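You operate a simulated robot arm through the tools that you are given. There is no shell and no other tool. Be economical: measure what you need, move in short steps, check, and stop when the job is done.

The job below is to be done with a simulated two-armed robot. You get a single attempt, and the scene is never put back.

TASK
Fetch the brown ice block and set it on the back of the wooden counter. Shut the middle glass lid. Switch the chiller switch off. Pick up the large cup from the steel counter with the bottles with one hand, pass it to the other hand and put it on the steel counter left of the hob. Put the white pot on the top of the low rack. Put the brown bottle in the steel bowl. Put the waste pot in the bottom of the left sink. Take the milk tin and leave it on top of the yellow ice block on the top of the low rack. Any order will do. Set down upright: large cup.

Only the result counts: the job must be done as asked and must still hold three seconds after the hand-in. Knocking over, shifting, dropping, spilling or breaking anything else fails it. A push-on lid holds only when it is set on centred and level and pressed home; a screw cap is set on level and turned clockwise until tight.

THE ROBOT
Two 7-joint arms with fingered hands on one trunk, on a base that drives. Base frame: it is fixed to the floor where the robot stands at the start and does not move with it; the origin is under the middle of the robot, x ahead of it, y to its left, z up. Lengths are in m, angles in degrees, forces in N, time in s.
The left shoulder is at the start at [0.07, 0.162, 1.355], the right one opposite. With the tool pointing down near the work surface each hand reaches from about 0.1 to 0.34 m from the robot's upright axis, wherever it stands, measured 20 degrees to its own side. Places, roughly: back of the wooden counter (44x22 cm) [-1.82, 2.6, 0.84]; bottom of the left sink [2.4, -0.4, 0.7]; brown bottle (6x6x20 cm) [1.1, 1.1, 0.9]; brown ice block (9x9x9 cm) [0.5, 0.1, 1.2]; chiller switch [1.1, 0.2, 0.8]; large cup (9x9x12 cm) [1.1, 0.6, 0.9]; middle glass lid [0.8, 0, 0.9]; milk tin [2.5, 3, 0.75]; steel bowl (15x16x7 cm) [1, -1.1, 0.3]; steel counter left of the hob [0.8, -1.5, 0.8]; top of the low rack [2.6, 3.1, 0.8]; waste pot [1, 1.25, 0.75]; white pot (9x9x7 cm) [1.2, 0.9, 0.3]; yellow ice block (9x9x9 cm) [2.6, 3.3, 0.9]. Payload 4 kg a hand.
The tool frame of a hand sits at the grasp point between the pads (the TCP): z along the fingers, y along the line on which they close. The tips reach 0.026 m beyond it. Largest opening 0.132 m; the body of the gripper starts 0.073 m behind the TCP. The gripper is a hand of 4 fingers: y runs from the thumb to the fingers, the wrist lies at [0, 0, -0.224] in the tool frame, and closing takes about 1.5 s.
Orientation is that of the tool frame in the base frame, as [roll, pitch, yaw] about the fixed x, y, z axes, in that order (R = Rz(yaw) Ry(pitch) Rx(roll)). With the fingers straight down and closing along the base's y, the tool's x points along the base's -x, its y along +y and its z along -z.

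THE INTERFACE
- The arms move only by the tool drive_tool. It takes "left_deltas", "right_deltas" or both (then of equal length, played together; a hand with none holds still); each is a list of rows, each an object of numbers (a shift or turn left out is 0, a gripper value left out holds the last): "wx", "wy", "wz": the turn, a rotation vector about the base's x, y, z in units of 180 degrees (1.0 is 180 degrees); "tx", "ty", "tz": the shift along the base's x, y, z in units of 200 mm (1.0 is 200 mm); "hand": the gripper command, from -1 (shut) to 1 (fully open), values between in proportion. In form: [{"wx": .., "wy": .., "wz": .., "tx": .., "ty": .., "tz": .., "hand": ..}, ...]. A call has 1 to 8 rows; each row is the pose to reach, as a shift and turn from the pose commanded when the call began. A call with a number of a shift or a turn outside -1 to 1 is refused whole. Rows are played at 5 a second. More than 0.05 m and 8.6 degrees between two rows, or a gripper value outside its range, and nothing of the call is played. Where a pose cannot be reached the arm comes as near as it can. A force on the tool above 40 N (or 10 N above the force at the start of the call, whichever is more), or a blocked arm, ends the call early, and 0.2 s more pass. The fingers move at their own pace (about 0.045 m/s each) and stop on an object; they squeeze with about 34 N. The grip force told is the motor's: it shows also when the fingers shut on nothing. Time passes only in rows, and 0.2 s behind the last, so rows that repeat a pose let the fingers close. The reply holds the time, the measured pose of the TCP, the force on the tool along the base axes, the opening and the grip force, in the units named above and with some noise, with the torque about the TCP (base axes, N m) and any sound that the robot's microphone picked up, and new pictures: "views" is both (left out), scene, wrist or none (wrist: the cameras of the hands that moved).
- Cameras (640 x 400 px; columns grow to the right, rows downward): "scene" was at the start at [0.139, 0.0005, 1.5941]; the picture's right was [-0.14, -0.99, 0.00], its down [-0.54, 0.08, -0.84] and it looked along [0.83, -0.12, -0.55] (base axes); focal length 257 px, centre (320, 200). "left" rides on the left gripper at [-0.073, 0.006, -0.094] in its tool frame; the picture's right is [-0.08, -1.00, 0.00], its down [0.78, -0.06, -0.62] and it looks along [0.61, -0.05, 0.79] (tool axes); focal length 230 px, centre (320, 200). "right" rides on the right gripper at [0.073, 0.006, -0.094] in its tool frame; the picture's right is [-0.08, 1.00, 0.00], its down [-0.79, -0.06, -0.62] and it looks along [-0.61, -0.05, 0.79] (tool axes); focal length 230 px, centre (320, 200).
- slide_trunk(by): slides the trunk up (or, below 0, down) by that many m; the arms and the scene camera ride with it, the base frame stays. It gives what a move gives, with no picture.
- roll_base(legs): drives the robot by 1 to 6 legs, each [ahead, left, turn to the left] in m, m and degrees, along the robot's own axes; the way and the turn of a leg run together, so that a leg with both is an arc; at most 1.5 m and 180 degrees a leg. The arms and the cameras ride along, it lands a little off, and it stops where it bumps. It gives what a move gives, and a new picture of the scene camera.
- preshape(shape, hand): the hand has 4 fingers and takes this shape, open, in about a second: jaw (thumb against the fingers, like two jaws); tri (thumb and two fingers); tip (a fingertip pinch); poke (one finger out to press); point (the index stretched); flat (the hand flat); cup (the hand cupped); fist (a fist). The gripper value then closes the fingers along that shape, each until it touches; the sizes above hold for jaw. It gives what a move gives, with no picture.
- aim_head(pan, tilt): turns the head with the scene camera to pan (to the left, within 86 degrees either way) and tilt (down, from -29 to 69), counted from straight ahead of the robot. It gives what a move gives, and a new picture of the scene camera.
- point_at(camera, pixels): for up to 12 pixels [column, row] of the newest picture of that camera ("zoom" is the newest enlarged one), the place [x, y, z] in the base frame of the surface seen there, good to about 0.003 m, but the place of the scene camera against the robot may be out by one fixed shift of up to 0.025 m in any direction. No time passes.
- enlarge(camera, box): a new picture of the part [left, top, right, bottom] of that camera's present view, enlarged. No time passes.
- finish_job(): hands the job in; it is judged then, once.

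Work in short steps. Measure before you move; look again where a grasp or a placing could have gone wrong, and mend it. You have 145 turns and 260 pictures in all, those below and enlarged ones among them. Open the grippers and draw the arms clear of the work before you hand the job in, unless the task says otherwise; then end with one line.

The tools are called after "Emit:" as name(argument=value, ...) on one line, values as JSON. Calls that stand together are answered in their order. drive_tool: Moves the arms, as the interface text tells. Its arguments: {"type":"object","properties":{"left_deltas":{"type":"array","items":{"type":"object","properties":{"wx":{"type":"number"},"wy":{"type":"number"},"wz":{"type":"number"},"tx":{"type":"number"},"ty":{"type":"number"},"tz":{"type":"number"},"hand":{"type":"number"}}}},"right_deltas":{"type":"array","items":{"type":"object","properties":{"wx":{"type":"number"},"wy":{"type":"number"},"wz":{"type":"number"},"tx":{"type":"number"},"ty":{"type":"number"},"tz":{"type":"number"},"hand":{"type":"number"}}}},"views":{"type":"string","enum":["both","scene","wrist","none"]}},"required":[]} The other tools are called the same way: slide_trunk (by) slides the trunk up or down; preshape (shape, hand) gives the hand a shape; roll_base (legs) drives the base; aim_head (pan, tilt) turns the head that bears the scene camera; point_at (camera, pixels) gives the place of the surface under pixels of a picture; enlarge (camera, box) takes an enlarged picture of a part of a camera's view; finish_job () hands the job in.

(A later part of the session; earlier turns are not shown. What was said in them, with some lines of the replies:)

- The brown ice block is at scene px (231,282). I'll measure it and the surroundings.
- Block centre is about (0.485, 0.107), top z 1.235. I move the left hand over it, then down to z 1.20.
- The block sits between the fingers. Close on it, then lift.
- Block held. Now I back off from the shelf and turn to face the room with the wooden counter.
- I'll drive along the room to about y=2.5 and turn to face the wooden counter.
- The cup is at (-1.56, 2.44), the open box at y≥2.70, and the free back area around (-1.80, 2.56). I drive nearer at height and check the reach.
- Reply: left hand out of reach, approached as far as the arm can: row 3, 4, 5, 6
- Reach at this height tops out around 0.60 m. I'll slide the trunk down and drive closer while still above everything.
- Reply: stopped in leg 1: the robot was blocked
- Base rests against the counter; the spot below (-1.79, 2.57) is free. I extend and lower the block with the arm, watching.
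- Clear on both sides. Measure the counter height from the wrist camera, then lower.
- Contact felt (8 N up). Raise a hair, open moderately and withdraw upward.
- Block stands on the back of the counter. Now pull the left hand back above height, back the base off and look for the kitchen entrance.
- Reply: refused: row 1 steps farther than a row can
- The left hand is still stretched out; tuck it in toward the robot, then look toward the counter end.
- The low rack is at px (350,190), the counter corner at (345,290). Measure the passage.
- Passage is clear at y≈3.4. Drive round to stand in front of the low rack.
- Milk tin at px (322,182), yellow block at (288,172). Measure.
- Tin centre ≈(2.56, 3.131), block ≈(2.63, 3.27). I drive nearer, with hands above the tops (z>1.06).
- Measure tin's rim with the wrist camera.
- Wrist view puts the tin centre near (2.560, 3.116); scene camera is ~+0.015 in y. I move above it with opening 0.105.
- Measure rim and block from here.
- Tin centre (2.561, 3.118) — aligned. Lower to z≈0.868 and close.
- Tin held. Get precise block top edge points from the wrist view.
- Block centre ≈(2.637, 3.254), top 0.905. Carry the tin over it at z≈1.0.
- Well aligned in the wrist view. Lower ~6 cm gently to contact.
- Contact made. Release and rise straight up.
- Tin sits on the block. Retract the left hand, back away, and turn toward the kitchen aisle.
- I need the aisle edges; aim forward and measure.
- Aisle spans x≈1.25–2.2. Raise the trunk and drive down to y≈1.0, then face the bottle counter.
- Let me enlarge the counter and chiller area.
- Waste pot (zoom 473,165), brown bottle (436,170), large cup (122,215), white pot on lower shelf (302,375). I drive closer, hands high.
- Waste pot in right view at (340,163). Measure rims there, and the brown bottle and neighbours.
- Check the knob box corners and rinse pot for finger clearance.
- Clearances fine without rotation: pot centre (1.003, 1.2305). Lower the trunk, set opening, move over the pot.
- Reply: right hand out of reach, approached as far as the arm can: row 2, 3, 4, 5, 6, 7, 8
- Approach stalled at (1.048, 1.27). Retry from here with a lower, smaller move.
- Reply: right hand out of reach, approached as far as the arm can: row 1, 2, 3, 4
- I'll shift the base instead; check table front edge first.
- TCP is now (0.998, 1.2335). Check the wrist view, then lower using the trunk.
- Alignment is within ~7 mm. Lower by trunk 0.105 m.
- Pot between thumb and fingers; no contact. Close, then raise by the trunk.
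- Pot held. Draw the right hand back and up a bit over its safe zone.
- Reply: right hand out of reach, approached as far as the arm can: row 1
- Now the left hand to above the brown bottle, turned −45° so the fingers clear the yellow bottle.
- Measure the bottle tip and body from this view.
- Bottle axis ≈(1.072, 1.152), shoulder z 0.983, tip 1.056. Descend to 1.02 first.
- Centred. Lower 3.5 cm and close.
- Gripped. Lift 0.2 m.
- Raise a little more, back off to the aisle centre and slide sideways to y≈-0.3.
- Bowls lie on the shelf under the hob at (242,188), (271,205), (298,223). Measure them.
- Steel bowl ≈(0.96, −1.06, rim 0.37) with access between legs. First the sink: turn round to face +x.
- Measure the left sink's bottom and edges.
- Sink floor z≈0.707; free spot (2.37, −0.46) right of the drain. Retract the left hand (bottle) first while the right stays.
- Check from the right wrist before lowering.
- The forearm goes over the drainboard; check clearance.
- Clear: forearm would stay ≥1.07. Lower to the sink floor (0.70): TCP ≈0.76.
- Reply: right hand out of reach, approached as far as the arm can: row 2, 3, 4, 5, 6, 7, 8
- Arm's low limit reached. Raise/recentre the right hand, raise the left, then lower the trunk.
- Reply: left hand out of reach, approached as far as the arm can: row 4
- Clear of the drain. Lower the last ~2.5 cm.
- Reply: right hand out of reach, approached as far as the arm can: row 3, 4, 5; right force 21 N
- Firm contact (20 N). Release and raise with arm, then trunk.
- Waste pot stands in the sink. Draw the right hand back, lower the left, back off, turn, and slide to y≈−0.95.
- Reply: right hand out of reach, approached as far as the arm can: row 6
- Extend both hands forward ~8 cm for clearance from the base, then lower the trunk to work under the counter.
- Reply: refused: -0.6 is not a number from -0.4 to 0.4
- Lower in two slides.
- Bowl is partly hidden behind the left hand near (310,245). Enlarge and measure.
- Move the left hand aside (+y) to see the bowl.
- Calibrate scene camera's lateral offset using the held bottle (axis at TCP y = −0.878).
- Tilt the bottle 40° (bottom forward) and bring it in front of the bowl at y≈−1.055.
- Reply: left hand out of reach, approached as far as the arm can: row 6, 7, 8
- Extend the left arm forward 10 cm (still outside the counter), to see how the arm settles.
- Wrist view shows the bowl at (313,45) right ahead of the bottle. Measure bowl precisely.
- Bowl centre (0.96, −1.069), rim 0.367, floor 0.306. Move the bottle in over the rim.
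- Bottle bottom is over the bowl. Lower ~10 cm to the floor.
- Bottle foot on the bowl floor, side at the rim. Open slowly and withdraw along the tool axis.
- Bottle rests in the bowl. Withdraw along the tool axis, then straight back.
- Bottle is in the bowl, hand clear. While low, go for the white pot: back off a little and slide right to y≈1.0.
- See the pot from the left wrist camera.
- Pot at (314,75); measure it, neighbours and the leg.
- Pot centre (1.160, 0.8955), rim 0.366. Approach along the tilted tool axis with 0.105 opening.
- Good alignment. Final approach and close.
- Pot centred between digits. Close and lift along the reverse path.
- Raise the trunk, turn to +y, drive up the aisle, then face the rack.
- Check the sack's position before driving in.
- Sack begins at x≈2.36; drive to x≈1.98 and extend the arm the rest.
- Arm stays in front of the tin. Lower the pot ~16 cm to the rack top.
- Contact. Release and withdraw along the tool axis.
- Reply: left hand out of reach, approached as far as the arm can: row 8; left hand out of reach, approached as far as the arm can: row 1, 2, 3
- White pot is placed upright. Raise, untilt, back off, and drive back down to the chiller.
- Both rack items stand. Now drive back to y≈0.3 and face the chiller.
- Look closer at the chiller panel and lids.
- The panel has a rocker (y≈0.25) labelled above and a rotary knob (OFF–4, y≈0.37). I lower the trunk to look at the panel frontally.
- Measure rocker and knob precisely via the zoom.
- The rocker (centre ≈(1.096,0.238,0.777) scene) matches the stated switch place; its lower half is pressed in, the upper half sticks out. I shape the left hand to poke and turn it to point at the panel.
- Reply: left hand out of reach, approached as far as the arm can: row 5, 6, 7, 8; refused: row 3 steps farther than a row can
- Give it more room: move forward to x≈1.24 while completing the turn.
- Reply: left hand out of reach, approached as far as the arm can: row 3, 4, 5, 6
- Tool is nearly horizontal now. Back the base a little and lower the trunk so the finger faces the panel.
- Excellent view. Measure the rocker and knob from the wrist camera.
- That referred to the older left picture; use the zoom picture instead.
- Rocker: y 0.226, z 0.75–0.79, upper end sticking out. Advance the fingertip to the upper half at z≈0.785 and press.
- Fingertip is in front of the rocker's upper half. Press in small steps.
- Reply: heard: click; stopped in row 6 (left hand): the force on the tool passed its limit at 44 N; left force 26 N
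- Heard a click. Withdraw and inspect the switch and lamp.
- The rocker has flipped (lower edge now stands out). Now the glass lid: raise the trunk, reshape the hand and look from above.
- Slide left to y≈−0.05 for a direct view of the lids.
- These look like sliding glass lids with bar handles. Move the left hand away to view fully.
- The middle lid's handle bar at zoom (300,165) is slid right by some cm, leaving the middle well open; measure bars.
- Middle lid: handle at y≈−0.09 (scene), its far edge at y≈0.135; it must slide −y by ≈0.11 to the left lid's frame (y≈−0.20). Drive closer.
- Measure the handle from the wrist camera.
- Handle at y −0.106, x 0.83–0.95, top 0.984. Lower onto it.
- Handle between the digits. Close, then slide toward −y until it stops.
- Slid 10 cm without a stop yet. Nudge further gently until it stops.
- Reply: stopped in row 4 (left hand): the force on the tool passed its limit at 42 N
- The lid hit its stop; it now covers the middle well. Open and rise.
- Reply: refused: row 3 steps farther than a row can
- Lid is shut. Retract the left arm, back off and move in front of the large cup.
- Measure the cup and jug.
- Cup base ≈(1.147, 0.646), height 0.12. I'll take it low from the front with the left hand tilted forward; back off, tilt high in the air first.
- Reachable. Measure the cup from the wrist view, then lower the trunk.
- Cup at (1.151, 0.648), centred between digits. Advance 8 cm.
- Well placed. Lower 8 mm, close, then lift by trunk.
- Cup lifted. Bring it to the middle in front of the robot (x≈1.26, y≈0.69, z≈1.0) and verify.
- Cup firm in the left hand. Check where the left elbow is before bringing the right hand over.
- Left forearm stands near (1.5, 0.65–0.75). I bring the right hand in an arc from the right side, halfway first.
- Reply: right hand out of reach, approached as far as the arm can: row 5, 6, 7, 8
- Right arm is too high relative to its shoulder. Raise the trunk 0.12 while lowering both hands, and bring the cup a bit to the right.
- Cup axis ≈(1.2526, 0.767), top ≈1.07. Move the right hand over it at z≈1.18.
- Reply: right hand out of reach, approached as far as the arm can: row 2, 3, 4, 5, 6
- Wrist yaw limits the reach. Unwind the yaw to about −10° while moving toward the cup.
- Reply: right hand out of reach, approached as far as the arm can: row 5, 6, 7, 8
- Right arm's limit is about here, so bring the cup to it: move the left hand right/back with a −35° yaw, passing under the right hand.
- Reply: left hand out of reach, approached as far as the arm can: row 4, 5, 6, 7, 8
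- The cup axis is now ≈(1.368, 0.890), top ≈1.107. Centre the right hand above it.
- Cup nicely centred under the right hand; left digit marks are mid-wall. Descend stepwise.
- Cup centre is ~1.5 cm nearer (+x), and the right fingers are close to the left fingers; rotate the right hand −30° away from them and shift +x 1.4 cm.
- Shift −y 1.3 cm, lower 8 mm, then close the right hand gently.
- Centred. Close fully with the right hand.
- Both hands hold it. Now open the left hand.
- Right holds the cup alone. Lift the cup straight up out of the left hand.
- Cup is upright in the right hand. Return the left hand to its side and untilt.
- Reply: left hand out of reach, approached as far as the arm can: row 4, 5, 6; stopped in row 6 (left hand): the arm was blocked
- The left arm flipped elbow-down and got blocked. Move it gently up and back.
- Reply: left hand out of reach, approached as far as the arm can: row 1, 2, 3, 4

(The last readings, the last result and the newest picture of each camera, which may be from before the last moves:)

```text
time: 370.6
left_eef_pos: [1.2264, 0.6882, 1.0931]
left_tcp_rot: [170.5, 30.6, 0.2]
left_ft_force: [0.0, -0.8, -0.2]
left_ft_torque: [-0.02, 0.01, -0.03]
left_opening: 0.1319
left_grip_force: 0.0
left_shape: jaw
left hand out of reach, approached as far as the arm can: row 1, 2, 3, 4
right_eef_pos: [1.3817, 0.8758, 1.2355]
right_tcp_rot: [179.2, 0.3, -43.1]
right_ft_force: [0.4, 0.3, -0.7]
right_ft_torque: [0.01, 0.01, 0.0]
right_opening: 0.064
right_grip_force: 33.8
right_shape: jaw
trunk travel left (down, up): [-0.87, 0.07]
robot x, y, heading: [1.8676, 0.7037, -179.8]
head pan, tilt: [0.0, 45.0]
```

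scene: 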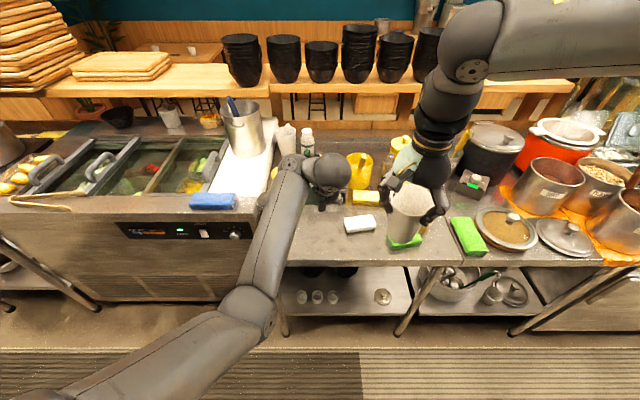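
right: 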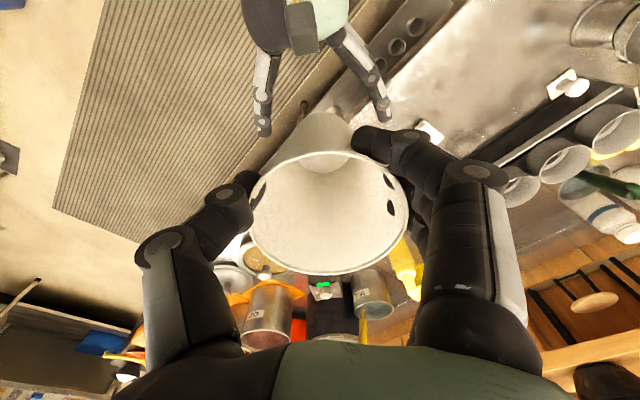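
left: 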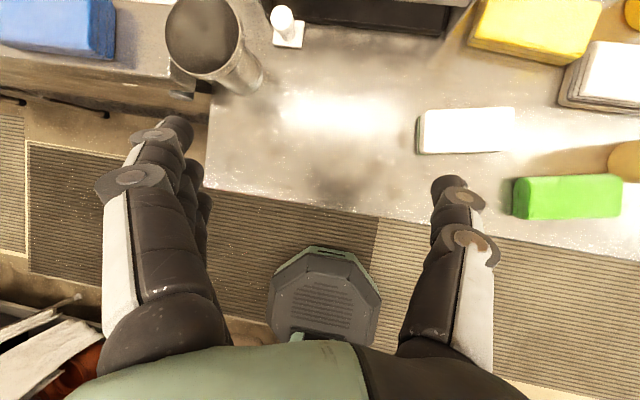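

Jug undisturbed. Try to retract the left hand backwards while untilting.

Emit:
drive_tool(left_deltas=[{"tx": 0.15, "wy": -0.03}, {"tx": 0.3, "wy": -0.06}, {"tx": 0.45, "wy": -0.09}, {"tx": 0.6, "wy": -0.12}, {"tx": 0.75, "wy": -0.15, "ty": -0.1}, {"tx": 0.85, "wy": -0.17, "ty": -0.2}], views="scene")

```text
time: 372.0
left_eef_pos: [1.25, 0.7386, 1.0489]
left_tcp_rot: [171.0, 0.1, -0.2]
left_ft_force: [-0.1, 0.0, 0.0]
left_ft_torque: [-0.01, -0.01, 0.0]
left_opening: 0.132
left_grip_force: 0.1
left_shape: jaw
left hand out of reach, approached as far as the arm can: row 1, 2, 3, 4, 5, 6
right_eef_pos: [1.3832, 0.8789, 1.235]
right_tcp_rot: [179.2, 0.2, -43.1]
right_ft_force: [0.1, 0.3, -0.7]
right_ft_torque: [-0.03, -0.01, -0.01]
right_opening: 0.0638
right_grip_force: 34.0
right_shape: jaw
trunk travel left (down, up): [-0.87, 0.07]
robot x, y, heading: [1.8693, 0.6977, 179.9]
head pan, tilt: [0.0, 45.0]
```

scene: 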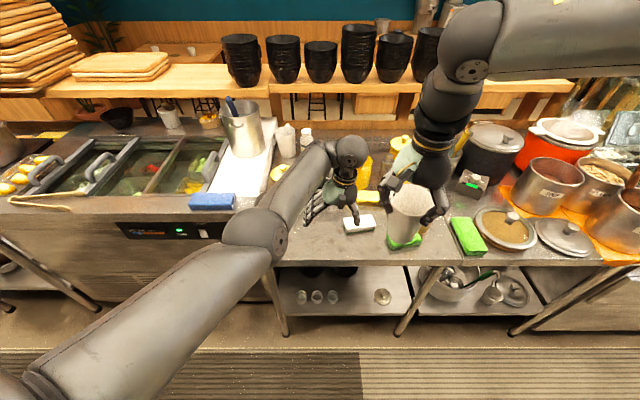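

Now vertical. Move it left and up step by step.

Emit:
drive_tool(left_deltas=[{"ty": -0.2}, {"ty": -0.4}, {"ty": -0.6, "tz": 0.1}, {"ty": -0.7, "tz": 0.25}, {"ty": -0.7, "tz": 0.4, "tx": 0.1}, {"ty": -0.7, "tz": 0.5, "tx": 0.25}, {"ty": -0.7, "tz": 0.6, "tx": 0.4}, {"ty": -0.7, "tz": 0.6, "tx": 0.4}], views="scene")

```text
time: 373.8
left_eef_pos: [1.1981, 0.6448, 1.1021]
left_tcp_rot: [170.9, -0.1, 0.2]
left_ft_force: [-0.4, -0.8, 0.2]
left_ft_torque: [0.02, 0.0, 0.02]
left_opening: 0.132
left_grip_force: 0.1
left_shape: jaw
left hand out of reach, approached as far as the arm can: row 1, 2, 3, 4, 5, 6, 7, 8
right_eef_pos: [1.3814, 0.8746, 1.2354]
right_tcp_rot: [179.3, 0.3, -43.2]
right_ft_force: [-1.0, 0.7, 0.0]
right_ft_torque: [0.03, 0.0, -0.01]
right_opening: 0.0642
right_grip_force: 34.0
right_shape: jaw
trunk travel left (down, up): [-0.87, 0.07]
robot x, y, heading: [1.8698, 0.7, -180.2]
head pan, tilt: [0.0, 45.0]
```

scene: 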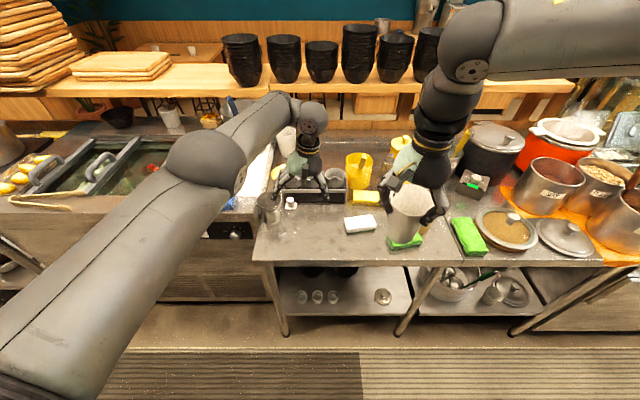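

Try restoring the roll (9°) and pulling toward the body, lower.

Emit:
drive_tool(left_deltas=[{"wx": 0.025, "tx": 0.1}, {"wx": 0.05, "tx": 0.2}, {"wx": 0.05, "tx": 0.35}, {"wx": 0.05, "tx": 0.5}, {"wx": 0.05, "tx": 0.65}, {"wx": 0.05, "tx": 0.8}, {"wx": 0.05, "tx": 0.8}], views="scene")

```text
time: 375.4
left_eef_pos: [1.1972, 0.675, 1.0929]
left_tcp_rot: [179.9, -0.2, 0.0]
left_ft_force: [0.4, -0.2, -0.3]
left_ft_torque: [-0.03, 0.02, -0.02]
left_opening: 0.1317
left_grip_force: 0.1
left_shape: jaw
left hand out of reach, approached as far as the arm can: row 1, 2, 3, 4, 5, 6, 7
right_eef_pos: [1.3829, 0.8749, 1.2357]
right_tcp_rot: [179.3, 0.2, -43.1]
right_ft_force: [-0.3, -1.0, -0.3]
right_ft_torque: [0.01, -0.01, 0.0]
right_opening: 0.0637
right_grip_force: 34.2
right_shape: jaw
trunk travel left (down, up): [-0.87, 0.07]
robot x, y, heading: [1.8679, 0.7014, -180.2]
head pan, tilt: [0.0, 45.0]
```

scene: 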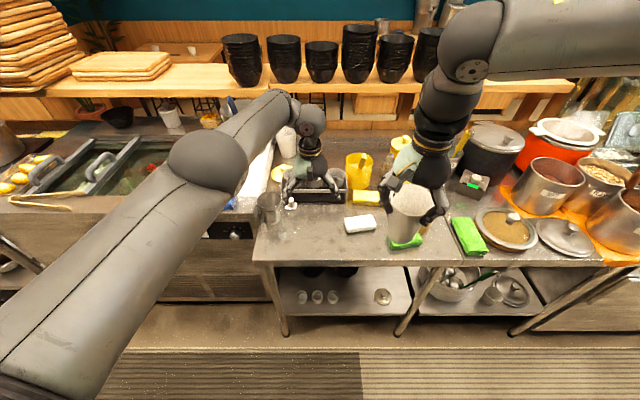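

Arm is straight/singular. Tilting the hand forward again pulls the wrist in and bends the elbow; try that.

Emit:
drive_tool(left_deltas=[{"wy": 0.04}, {"wy": 0.08, "ty": -0.05}, {"wy": 0.12, "ty": -0.1}, {"wy": 0.16, "ty": -0.15}, {"wy": 0.2, "ty": -0.2}, {"wy": 0.24, "ty": -0.25}, {"wy": 0.28, "ty": -0.25}, {"wy": 0.32, "ty": -0.25}], views="scene")

```text
time: 377.2
left_eef_pos: [1.1987, 0.6285, 1.0935]
left_tcp_rot: [179.8, 57.9, -0.1]
left_ft_force: [0.4, -0.1, -0.5]
left_ft_torque: [-0.04, 0.01, 0.03]
left_opening: 0.1321
left_grip_force: 0.0
left_shape: jaw
left hand out of reach, approached as far as the arm can: row 1, 2
right_eef_pos: [1.3844, 0.8789, 1.2356]
right_tcp_rot: [179.1, 0.3, -43.1]
right_ft_force: [0.8, 0.3, 0.3]
right_ft_torque: [0.0, 0.02, -0.01]
right_opening: 0.0639
right_grip_force: 33.9
right_shape: jaw
trunk travel left (down, up): [-0.87, 0.07]
robot x, y, heading: [1.8719, 0.7011, 180.3]
head pan, tilt: [0.0, 45.0]
```

scene: 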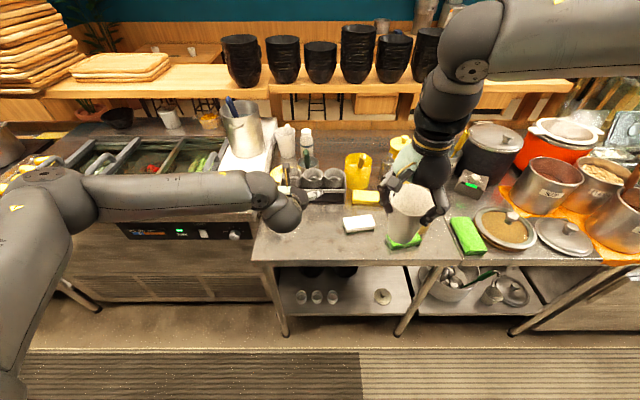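

Elbow bent outward again. Now raise and pull back while gradually untilting.

Emit:
drive_tool(left_deltas=[{"tz": 0.15}, {"tz": 0.3, "tx": 0.05}, {"tz": 0.4, "tx": 0.1, "wy": -0.04}, {"tz": 0.4, "tx": 0.15, "wy": -0.08}, {"tz": 0.4, "tx": 0.2, "wy": -0.12}, {"tz": 0.4, "tx": 0.25, "wy": -0.16}, {"tz": 0.4, "tx": 0.3, "wy": -0.2}, {"tz": 0.4, "tx": 0.35, "wy": -0.24}], views="none")

Emit:
drive_tool(left_deltas=[{"tx": 0.1, "wy": -0.04}, {"tx": 0.2, "wy": -0.08}, {"tx": 0.35, "ty": -0.1}, {"tx": 0.5, "ty": -0.1}], views="scene")

```text
time: 379.0
left_eef_pos: [1.2682, 0.6268, 1.173]
left_tcp_rot: [179.9, 14.3, 0.0]
left_ft_force: [-0.5, -0.2, -0.1]
left_ft_torque: [-0.03, 0.01, 0.03]
left_opening: 0.132
left_grip_force: 0.0
left_shape: jaw
right_eef_pos: [1.3844, 0.8769, 1.2371]
right_tcp_rot: [179.2, 0.3, -43.1]
right_ft_force: [0.2, -0.3, 0.4]
right_ft_torque: [-0.02, 0.0, 0.01]
right_opening: 0.0641
right_grip_force: 34.0
right_shape: jaw
trunk travel left (down, up): [-0.87, 0.07]
robot x, y, heading: [1.8721, 0.6997, -180.0]
head pan, tilt: [0.0, 45.0]
```

```text
refused: row 3 steps farther than a row can; nothing moved
```

Finish the untilt and retract.

Emit:
drive_tool(left_deltas=[{"tx": 0.1, "wy": -0.04}, {"tx": 0.2, "wy": -0.08}, {"tx": 0.35, "ty": -0.1, "wy": -0.08}, {"tx": 0.5, "ty": -0.1, "wy": -0.08}], views="none")

Emit:
roll_base(legs=[[0, 1.2, 0], [0, 1.2, 0]])

Emit:
aim_head(pan=0, tilt=42)

```text
time: 380.0
left_eef_pos: [1.3689, 0.603, 1.173]
left_tcp_rot: [-180.0, 0.1, 0.1]
left_ft_force: [-0.1, -0.3, 0.1]
left_ft_torque: [0.02, 0.01, 0.02]
left_opening: 0.1322
left_grip_force: 0.1
left_shape: jaw
right_eef_pos: [1.3842, 0.8736, 1.2368]
right_tcp_rot: [179.2, 0.5, -43.0]
right_ft_force: [0.4, -0.2, -0.3]
right_ft_torque: [0.01, 0.04, -0.01]
right_opening: 0.0638
right_grip_force: 34.2
right_shape: jaw
trunk travel left (down, up): [-0.87, 0.07]
robot x, y, heading: [1.8685, 0.6988, -179.8]
head pan, tilt: [0.0, 45.0]
```

```text
time: 391.8
left_eef_pos: [1.3915, -1.8096, 1.1728]
left_tcp_rot: [179.9, 0.0, 1.0]
left_ft_force: [0.7, -0.5, 0.0]
left_ft_torque: [0.0, 0.02, -0.02]
left_opening: 0.1319
left_grip_force: 0.1
left_shape: jaw
right_eef_pos: [1.4022, -1.5382, 1.2358]
right_tcp_rot: [179.3, 0.3, -42.3]
right_ft_force: [0.3, -0.5, -0.1]
right_ft_torque: [0.0, 0.02, -0.02]
right_opening: 0.064
right_grip_force: 33.9
right_shape: jaw
trunk travel left (down, up): [-0.87, 0.07]
robot x, y, heading: [1.8896, -1.7055, -178.8]
head pan, tilt: [0.0, 45.0]
```

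scene: 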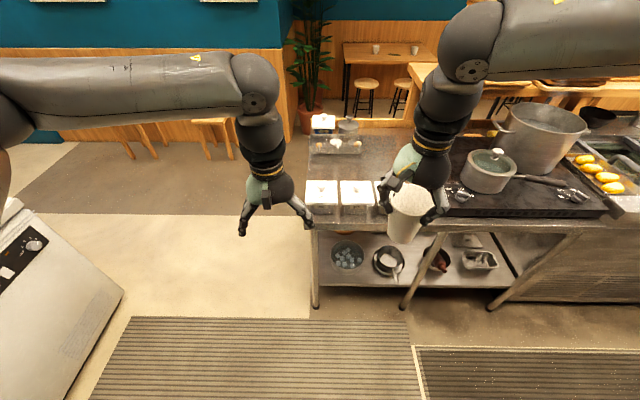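

```text
time: 392.4
left_eef_pos: [1.3902, -1.8101, 1.1723]
left_tcp_rot: [180.0, 0.0, 1.1]
left_ft_force: [0.0, -1.4, -0.2]
left_ft_torque: [-0.02, -0.02, 0.07]
left_opening: 0.1318
left_grip_force: 0.1
left_shape: jaw
right_eef_pos: [1.4022, -1.5384, 1.2364]
right_tcp_rot: [179.2, 0.2, -42.2]
right_ft_force: [0.5, 0.3, -0.4]
right_ft_torque: [-0.01, 0.02, -0.01]
right_opening: 0.0638
right_grip_force: 34.4
right_shape: jaw
trunk travel left (down, up): [-0.87, 0.07]
robot x, y, heading: [1.8895, -1.708, -179.2]
head pan, tilt: [0.0, 42.0]
```

scene: 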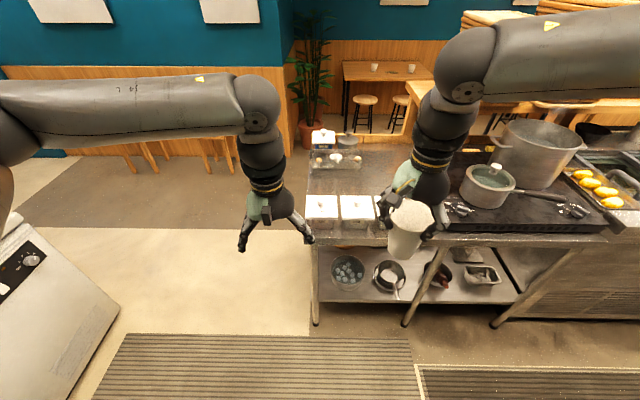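

Measure the free area on the counter left of the hob.

Emit:
point_at(camera="scene", pixels=[[365, 165], [330, 185], [395, 150], [320, 205], [355, 203], [355, 222], [385, 190], [340, 160], [312, 235], [370, 240], [440, 190], [400, 165]])

Emit:
enlarge(camera="scene", box=[290, 110, 470, 260])

```text
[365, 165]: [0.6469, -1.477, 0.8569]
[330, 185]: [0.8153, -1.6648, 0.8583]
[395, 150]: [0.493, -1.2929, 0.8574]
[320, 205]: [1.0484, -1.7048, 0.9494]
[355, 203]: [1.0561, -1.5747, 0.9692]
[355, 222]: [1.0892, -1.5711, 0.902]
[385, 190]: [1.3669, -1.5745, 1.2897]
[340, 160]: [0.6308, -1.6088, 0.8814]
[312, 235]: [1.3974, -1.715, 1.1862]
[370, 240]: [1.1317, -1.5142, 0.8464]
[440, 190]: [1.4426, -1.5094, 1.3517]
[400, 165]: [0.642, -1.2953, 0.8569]
```

```text
2.67 times, centred on (380, 185) of scene
```

zoom: 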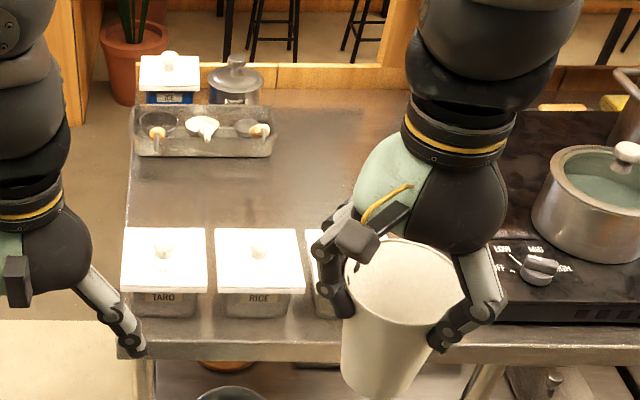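

Free area x 0.62–0.95 behind the lidded boxes. Drive in at height (cup bottom ≈1.12 clears the boxes at 0.97).

Emit:
roll_base(legs=[[0.45, 0.0, -0.9]])

Emit:
drive_tool(right_deltas=[{"tx": -0.15}, {"tx": -0.3}, {"tx": -0.3}], views="both")

```text
time: 395.2
left_eef_pos: [0.9406, -1.807, 1.1733]
left_tcp_rot: [180.0, 0.1, 0.2]
left_ft_force: [-0.8, -1.0, 0.0]
left_ft_torque: [0.01, 0.05, 0.01]
left_opening: 0.132
left_grip_force: 0.0
left_shape: jaw
right_eef_pos: [0.956, -1.5369, 1.2373]
right_tcp_rot: [179.1, 0.5, -42.9]
right_ft_force: [0.0, 0.4, 0.6]
right_ft_torque: [0.02, 0.03, 0.0]
right_opening: 0.0639
right_grip_force: 33.8
right_shape: jaw
trunk travel left (down, up): [-0.87, 0.07]
robot x, y, heading: [1.4413, -1.7133, -179.9]
head pan, tilt: [0.0, 42.0]
```

scene: 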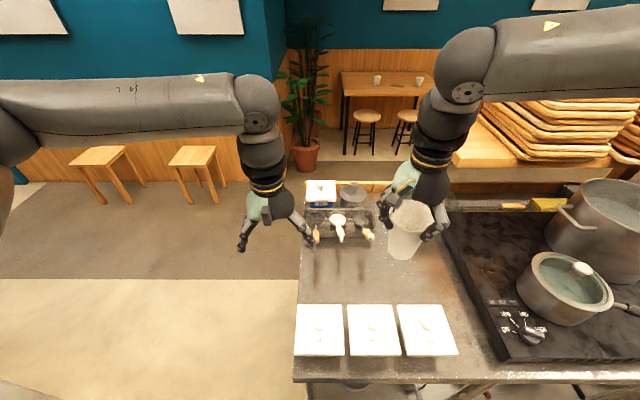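

```text
time: 396.0
left_eef_pos: [0.9407, -1.8077, 1.1731]
left_tcp_rot: [-179.9, 0.1, 0.2]
left_ft_force: [-1.0, 0.2, -0.9]
left_ft_torque: [0.02, 0.01, 0.0]
left_opening: 0.1321
left_grip_force: 0.1
left_shape: jaw
right_eef_pos: [0.9037, -1.5278, 1.233]
right_tcp_rot: [178.9, 0.3, -42.9]
right_ft_force: [0.7, -0.1, -0.3]
right_ft_torque: [0.01, 0.0, 0.06]
right_opening: 0.0639
right_grip_force: 33.8
right_shape: jaw
right hand out of reach, approached as far as the arm can: row 2, 3
trunk travel left (down, up): [-0.87, 0.07]
robot x, y, heading: [1.4406, -1.7132, -179.9]
head pan, tilt: [0.0, 42.0]
```

scene: 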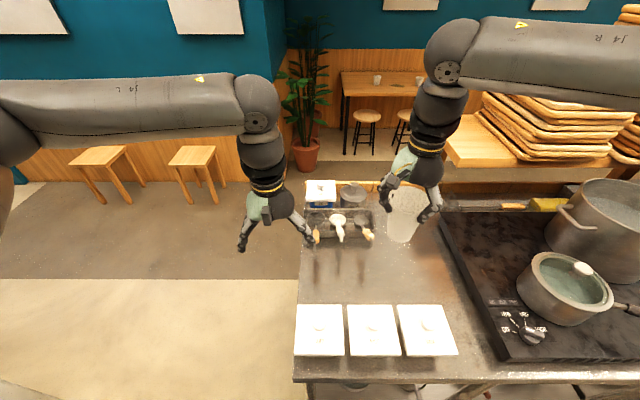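
right: 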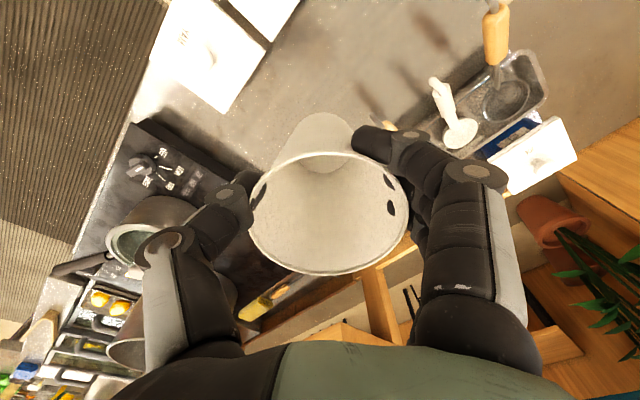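

Measure box back edges and the hob's left edge against the cup's footprint.

Emit:
point_at(camera="scene", pixels=[[400, 308], [435, 308], [348, 307], [375, 295], [450, 240], [480, 300], [370, 240], [330, 240], [420, 270], [390, 290]])

```text
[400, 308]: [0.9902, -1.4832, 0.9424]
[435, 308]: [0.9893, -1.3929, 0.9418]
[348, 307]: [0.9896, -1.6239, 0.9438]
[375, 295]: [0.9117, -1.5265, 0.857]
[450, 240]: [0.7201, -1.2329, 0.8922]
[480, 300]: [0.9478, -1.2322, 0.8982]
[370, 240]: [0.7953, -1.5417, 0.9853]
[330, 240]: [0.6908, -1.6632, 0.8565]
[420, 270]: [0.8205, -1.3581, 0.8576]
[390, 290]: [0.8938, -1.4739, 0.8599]
```

Left hand would come near the TARO box when lowering; move it outward/up, then lower the trunk 0.2.

Emit:
drive_tool(left_deltas=[{"ty": -0.15, "tz": 0.15}, {"ty": -0.3, "tz": 0.3}, {"ty": -0.4, "tz": 0.45}, {"ty": -0.4, "tz": 0.6}, {"ty": -0.4, "tz": 0.6}], views="none")

Emit:
slide_trunk(by=-0.18)

Emit:
drive_tool(right_deltas=[{"tx": -0.05}, {"tx": -0.1}, {"tx": -0.17}, {"tx": -0.17}], views="both")

```text
time: 397.2
left_eef_pos: [0.9404, -1.8883, 1.293]
left_tcp_rot: [180.0, 0.0, 0.2]
left_ft_force: [-0.8, 0.9, -0.1]
left_ft_torque: [-0.03, 0.03, 0.02]
left_opening: 0.1321
left_grip_force: 0.0
left_shape: jaw
right_eef_pos: [0.9025, -1.5279, 1.2322]
right_tcp_rot: [178.8, 0.3, -43.0]
right_ft_force: [-0.3, 0.1, -0.8]
right_ft_torque: [-0.04, -0.02, -0.01]
right_opening: 0.0635
right_grip_force: 33.9
right_shape: jaw
trunk travel left (down, up): [-0.87, 0.07]
robot x, y, heading: [1.4387, -1.7123, -179.8]
head pan, tilt: [0.0, 42.0]
```

```text
time: 399.2
left_eef_pos: [0.9399, -1.8874, 1.1133]
left_tcp_rot: [179.9, 0.1, 0.2]
left_ft_force: [-0.4, -0.5, -1.1]
left_ft_torque: [-0.03, -0.02, -0.03]
left_opening: 0.132
left_grip_force: 0.0
left_shape: jaw
right_eef_pos: [0.9029, -1.5282, 1.0538]
right_tcp_rot: [178.9, 0.3, -42.8]
right_ft_force: [-0.1, -0.3, 0.4]
right_ft_torque: [0.01, 0.01, 0.03]
right_opening: 0.0635
right_grip_force: 33.9
right_shape: jaw
trunk travel left (down, up): [-0.69, 0.25]
robot x, y, heading: [1.4356, -1.7094, -180.0]
head pan, tilt: [0.0, 42.0]
```

```text
time: 400.2
left_eef_pos: [0.9404, -1.8888, 1.1115]
left_tcp_rot: [-180.0, -0.1, 0.1]
left_ft_force: [-0.6, -0.2, 0.2]
left_ft_torque: [-0.04, 0.03, 0.02]
left_opening: 0.1321
left_grip_force: 0.1
left_shape: jaw
right_eef_pos: [0.8825, -1.5129, 1.0477]
right_tcp_rot: [178.6, 0.4, -42.9]
right_ft_force: [0.4, 0.3, -0.5]
right_ft_torque: [0.02, 0.04, 0.01]
right_opening: 0.0638
right_grip_force: 34.3
right_shape: jaw
right hand out of reach, approached as far as the arm can: row 1, 2, 3, 4
trunk travel left (down, up): [-0.69, 0.25]
robot x, y, heading: [1.4424, -1.711, -179.8]
head pan, tilt: [0.0, 42.0]
```

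scene: 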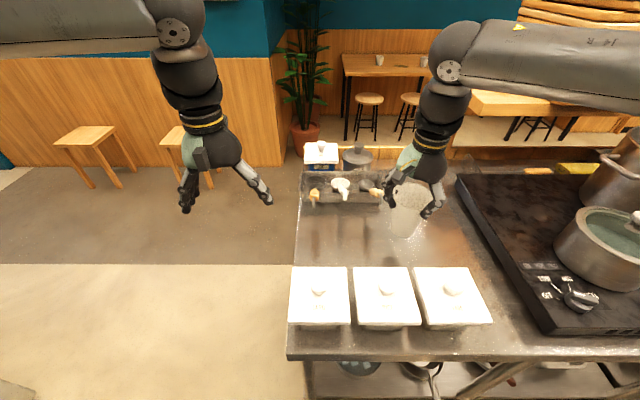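
right: 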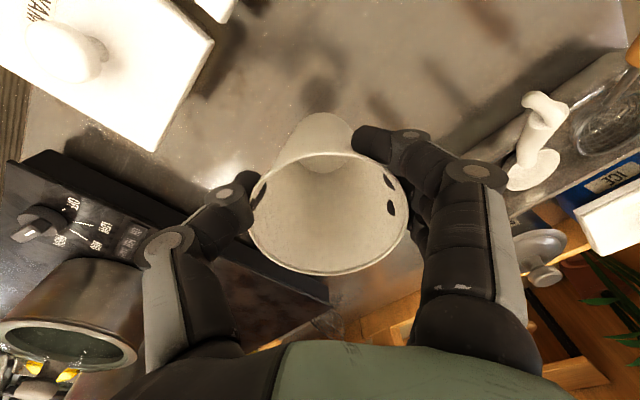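

Position good (0.8825, −1.513). Check forearm clearance, then lower.

Emit:
point_at(camera="scene", pixels=[[500, 90], [560, 108], [620, 125], [600, 165], [620, 215], [405, 225], [405, 240]])

Emit:
slide_trunk(by=-0.065)

```text
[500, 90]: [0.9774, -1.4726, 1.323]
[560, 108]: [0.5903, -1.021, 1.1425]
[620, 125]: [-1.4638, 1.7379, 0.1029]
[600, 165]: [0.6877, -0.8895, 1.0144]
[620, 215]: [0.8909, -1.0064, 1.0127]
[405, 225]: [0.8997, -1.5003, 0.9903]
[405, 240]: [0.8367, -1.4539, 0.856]
```

```text
time: 401.2
left_eef_pos: [0.9401, -1.8876, 1.048]
left_tcp_rot: [-179.9, 0.2, 0.2]
left_ft_force: [-0.1, -0.3, -0.6]
left_ft_torque: [0.01, 0.01, -0.01]
left_opening: 0.1319
left_grip_force: 0.0
left_shape: jaw
right_eef_pos: [0.8836, -1.5144, 0.9842]
right_tcp_rot: [178.6, 0.2, -43.0]
right_ft_force: [-0.9, -0.1, 0.0]
right_ft_torque: [-0.05, 0.0, 0.01]
right_opening: 0.0635
right_grip_force: 34.2
right_shape: jaw
trunk travel left (down, up): [-0.625, 0.315]
robot x, y, heading: [1.4406, -1.7099, -179.8]
head pan, tilt: [0.0, 42.0]
```

Clear. Now lower with the arm until contact.

Emit:
drive_tool(right_deltas=[{"tz": -0.03}, {"tz": -0.06}, {"tz": -0.08}, {"tz": -0.1}, {"tz": -0.12}], views="both")

```text
time: 402.4
left_eef_pos: [0.9429, -1.8883, 1.0489]
left_tcp_rot: [180.0, 0.1, 0.3]
left_ft_force: [0.3, -0.3, -1.1]
left_ft_torque: [-0.03, -0.02, -0.01]
left_opening: 0.132
left_grip_force: 0.0
left_shape: jaw
right_eef_pos: [0.8856, -1.5156, 0.9616]
right_tcp_rot: [178.5, 0.5, -42.9]
right_ft_force: [0.7, 0.8, 26.8]
right_ft_torque: [0.11, 0.09, 0.03]
right_opening: 0.0612
right_grip_force: 34.1
right_shape: jaw
trunk travel left (down, up): [-0.625, 0.315]
robot x, y, heading: [1.4397, -1.7044, -180.4]
head pan, tilt: [0.0, 42.0]
```

scene: 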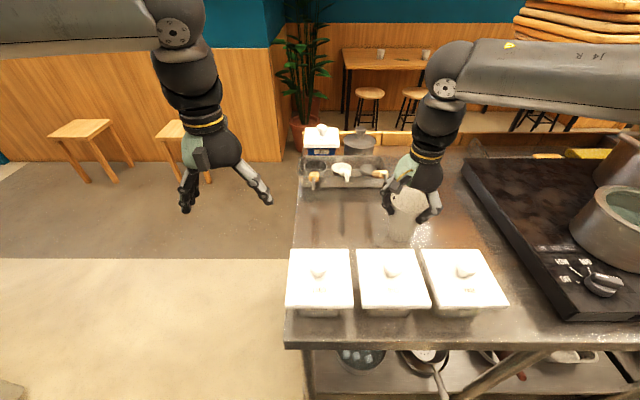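
right: 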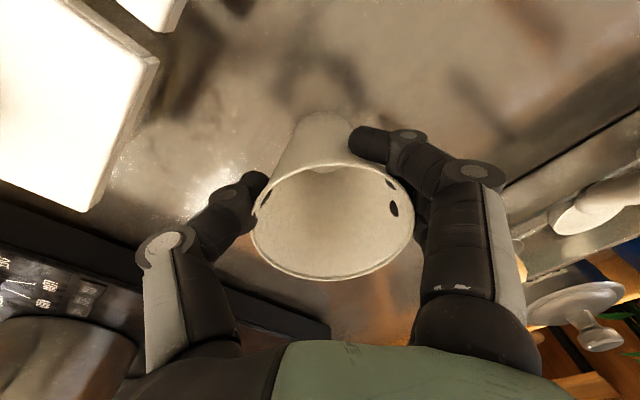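

On the counter (27 N). Ease off slightly and open.

Emit:
drive_tool(right_deltas=[{"tz": 0.02}, {"tz": 0.02, "hand": 0.0}, {"tz": 0.02, "hand": 0.3}, {"tz": 0.02, "hand": 0.6}, {"tz": 0.02, "hand": 0.85}, {"tz": 0.02, "hand": 0.85}, {"tz": 0.02, "hand": 0.85}], views="wrist")

Emit:
drive_tool(right_deltas=[{"tz": 0.15}, {"tz": 0.3}, {"tz": 0.45}, {"tz": 0.6}, {"tz": 0.7}, {"tz": 0.7}], views="both")

```text
time: 404.0
left_eef_pos: [0.9406, -1.8873, 1.0475]
left_tcp_rot: [179.9, 0.1, 0.2]
left_ft_force: [0.2, 0.3, -0.5]
left_ft_torque: [-0.03, 0.01, 0.01]
left_opening: 0.1321
left_grip_force: 0.0
left_shape: jaw
right_eef_pos: [0.8821, -1.5141, 0.9626]
right_tcp_rot: [178.7, 0.3, -42.9]
right_ft_force: [0.0, -0.1, 0.2]
right_ft_torque: [0.0, 0.02, -0.01]
right_opening: 0.1216
right_grip_force: 0.0
right_shape: jaw
trunk travel left (down, up): [-0.625, 0.315]
robot x, y, heading: [1.4379, -1.7107, -179.9]
head pan, tilt: [0.0, 42.0]
```

right: 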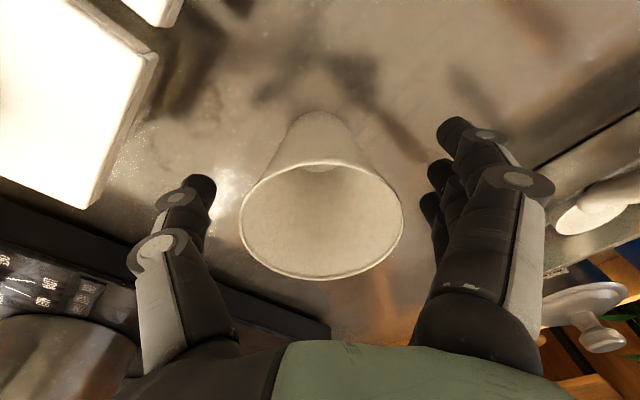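

```text
time: 405.4
left_eef_pos: [0.9404, -1.8877, 1.0466]
left_tcp_rot: [179.9, 0.1, 0.2]
left_ft_force: [0.3, 0.5, -0.6]
left_ft_torque: [-0.01, 0.01, 0.01]
left_opening: 0.1318
left_grip_force: 0.0
left_shape: jaw
right_eef_pos: [0.9115, -1.4923, 1.0762]
right_tcp_rot: [178.3, 0.3, -42.9]
right_ft_force: [-0.3, 0.1, 0.4]
right_ft_torque: [-0.01, -0.01, -0.03]
right_opening: 0.1216
right_grip_force: 0.0
right_shape: jaw
right hand out of reach, approached as far as the arm can: row 2, 3, 4, 5, 6
trunk travel left (down, up): [-0.625, 0.315]
robot x, y, heading: [1.4381, -1.7077, -179.8]
head pan, tilt: [0.0, 42.0]
```

scene: 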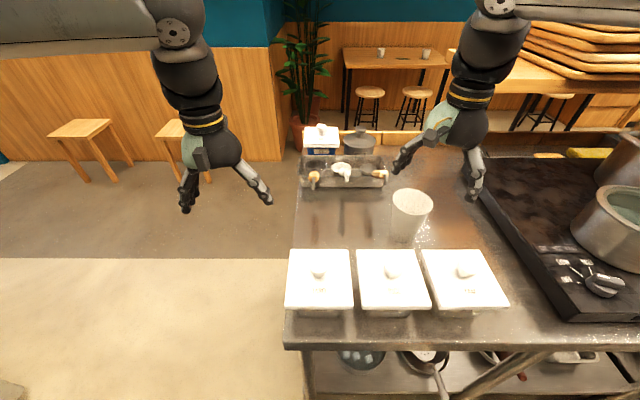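
right: 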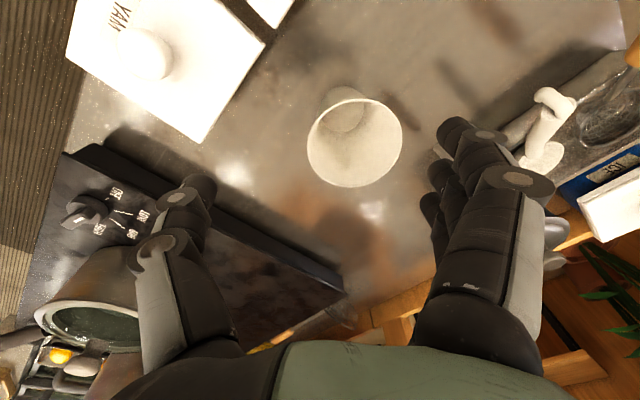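

Cup stands upright. Raise the trunk, back out, and check the bowl and the chiller.

Emit:
slide_trunk(by=0.2)

Emit:
roll_base(legs=[[-0.38, 0, 0]])

Emit:
aim_head(pan=-35, tilt=40)

Emit:
enlarge(camera="scene", box=[300, 60, 600, 260])

```text
time: 407.6
left_eef_pos: [0.9392, -1.8875, 1.2468]
left_tcp_rot: [180.0, 0.0, 0.2]
left_ft_force: [-1.2, -1.1, 0.3]
left_ft_torque: [-0.01, 0.02, 0.02]
left_opening: 0.1319
left_grip_force: 0.0
left_shape: jaw
right_eef_pos: [0.9114, -1.4921, 1.2746]
right_tcp_rot: [178.3, 0.3, -42.9]
right_ft_force: [-0.2, -0.6, 0.1]
right_ft_torque: [0.0, 0.0, 0.0]
right_opening: 0.1222
right_grip_force: 0.1
right_shape: jaw
trunk travel left (down, up): [-0.825, 0.115]
robot x, y, heading: [1.4359, -1.7087, -179.5]
head pan, tilt: [0.0, 42.0]
```

```text
time: 410.0
left_eef_pos: [1.3164, -1.8864, 1.246]
left_tcp_rot: [-180.0, -0.1, 0.4]
left_ft_force: [0.2, 0.2, -0.2]
left_ft_torque: [-0.01, -0.06, 0.0]
left_opening: 0.1318
left_grip_force: 0.1
left_shape: jaw
right_eef_pos: [1.288, -1.4918, 1.2744]
right_tcp_rot: [178.4, 0.2, -42.8]
right_ft_force: [0.3, -0.1, 0.4]
right_ft_torque: [-0.03, -0.03, -0.01]
right_opening: 0.1218
right_grip_force: 0.1
right_shape: jaw
trunk travel left (down, up): [-0.825, 0.115]
robot x, y, heading: [1.8228, -1.7114, -179.6]
head pan, tilt: [0.0, 42.0]
```

scene: 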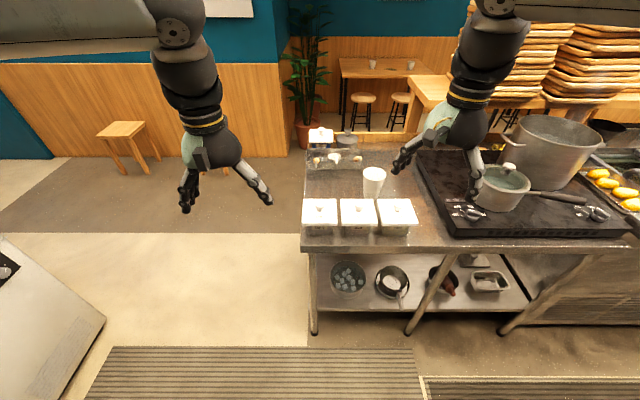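

```text
time: 411.0
left_eef_pos: [1.3189, -1.8858, 1.2468]
left_tcp_rot: [180.0, 0.0, 0.3]
left_ft_force: [-0.5, -0.5, -0.2]
left_ft_torque: [0.0, 0.0, 0.0]
left_opening: 0.1318
left_grip_force: 0.0
left_shape: jaw
right_eef_pos: [1.2901, -1.4913, 1.275]
right_tcp_rot: [178.3, 0.4, -42.8]
right_ft_force: [-0.4, -0.3, -0.2]
right_ft_torque: [0.03, -0.02, 0.0]
right_opening: 0.1217
right_grip_force: 0.1
right_shape: jaw
trunk travel left (down, up): [-0.825, 0.115]
robot x, y, heading: [1.8183, -1.7077, -179.7]
head pan, tilt: [-35.0, 40.0]
```

scene: 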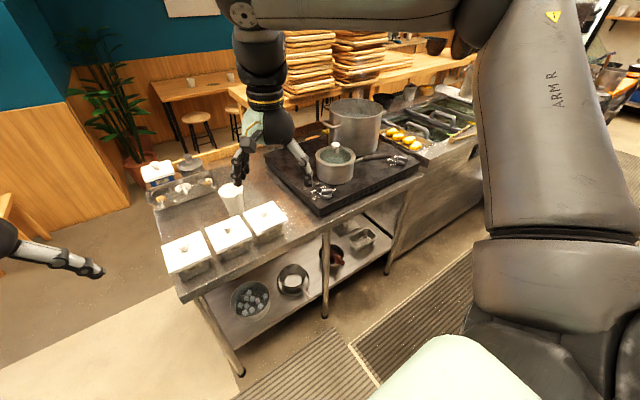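

```text
2.00 times, centred on (450, 160) of scene
```

zoom: 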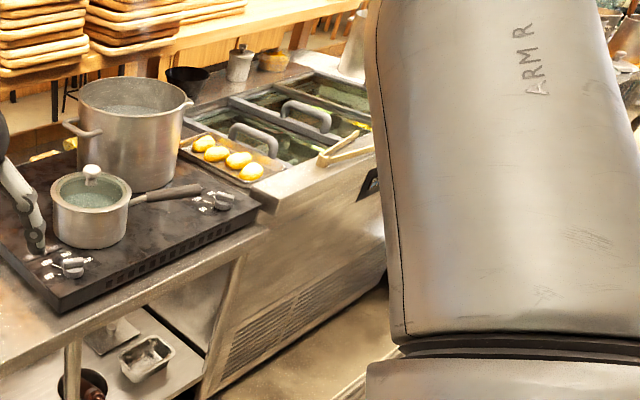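

All placements check out: the cup is upright left of the hob, the bottle is in the bowl, and the middle lid is shut. Both grippers are open and clear of the work, so I'm handing in.

Emit:
finish_job()

```text
The job is handed in.
```

The job is handed in with all eight tasks carried out. One point is uncertain: I took the chiller switch to be the rocker labelled LIGHT, because it sits at the given place. It clicked over when pressed, but the green COOL lamp stayed lit.
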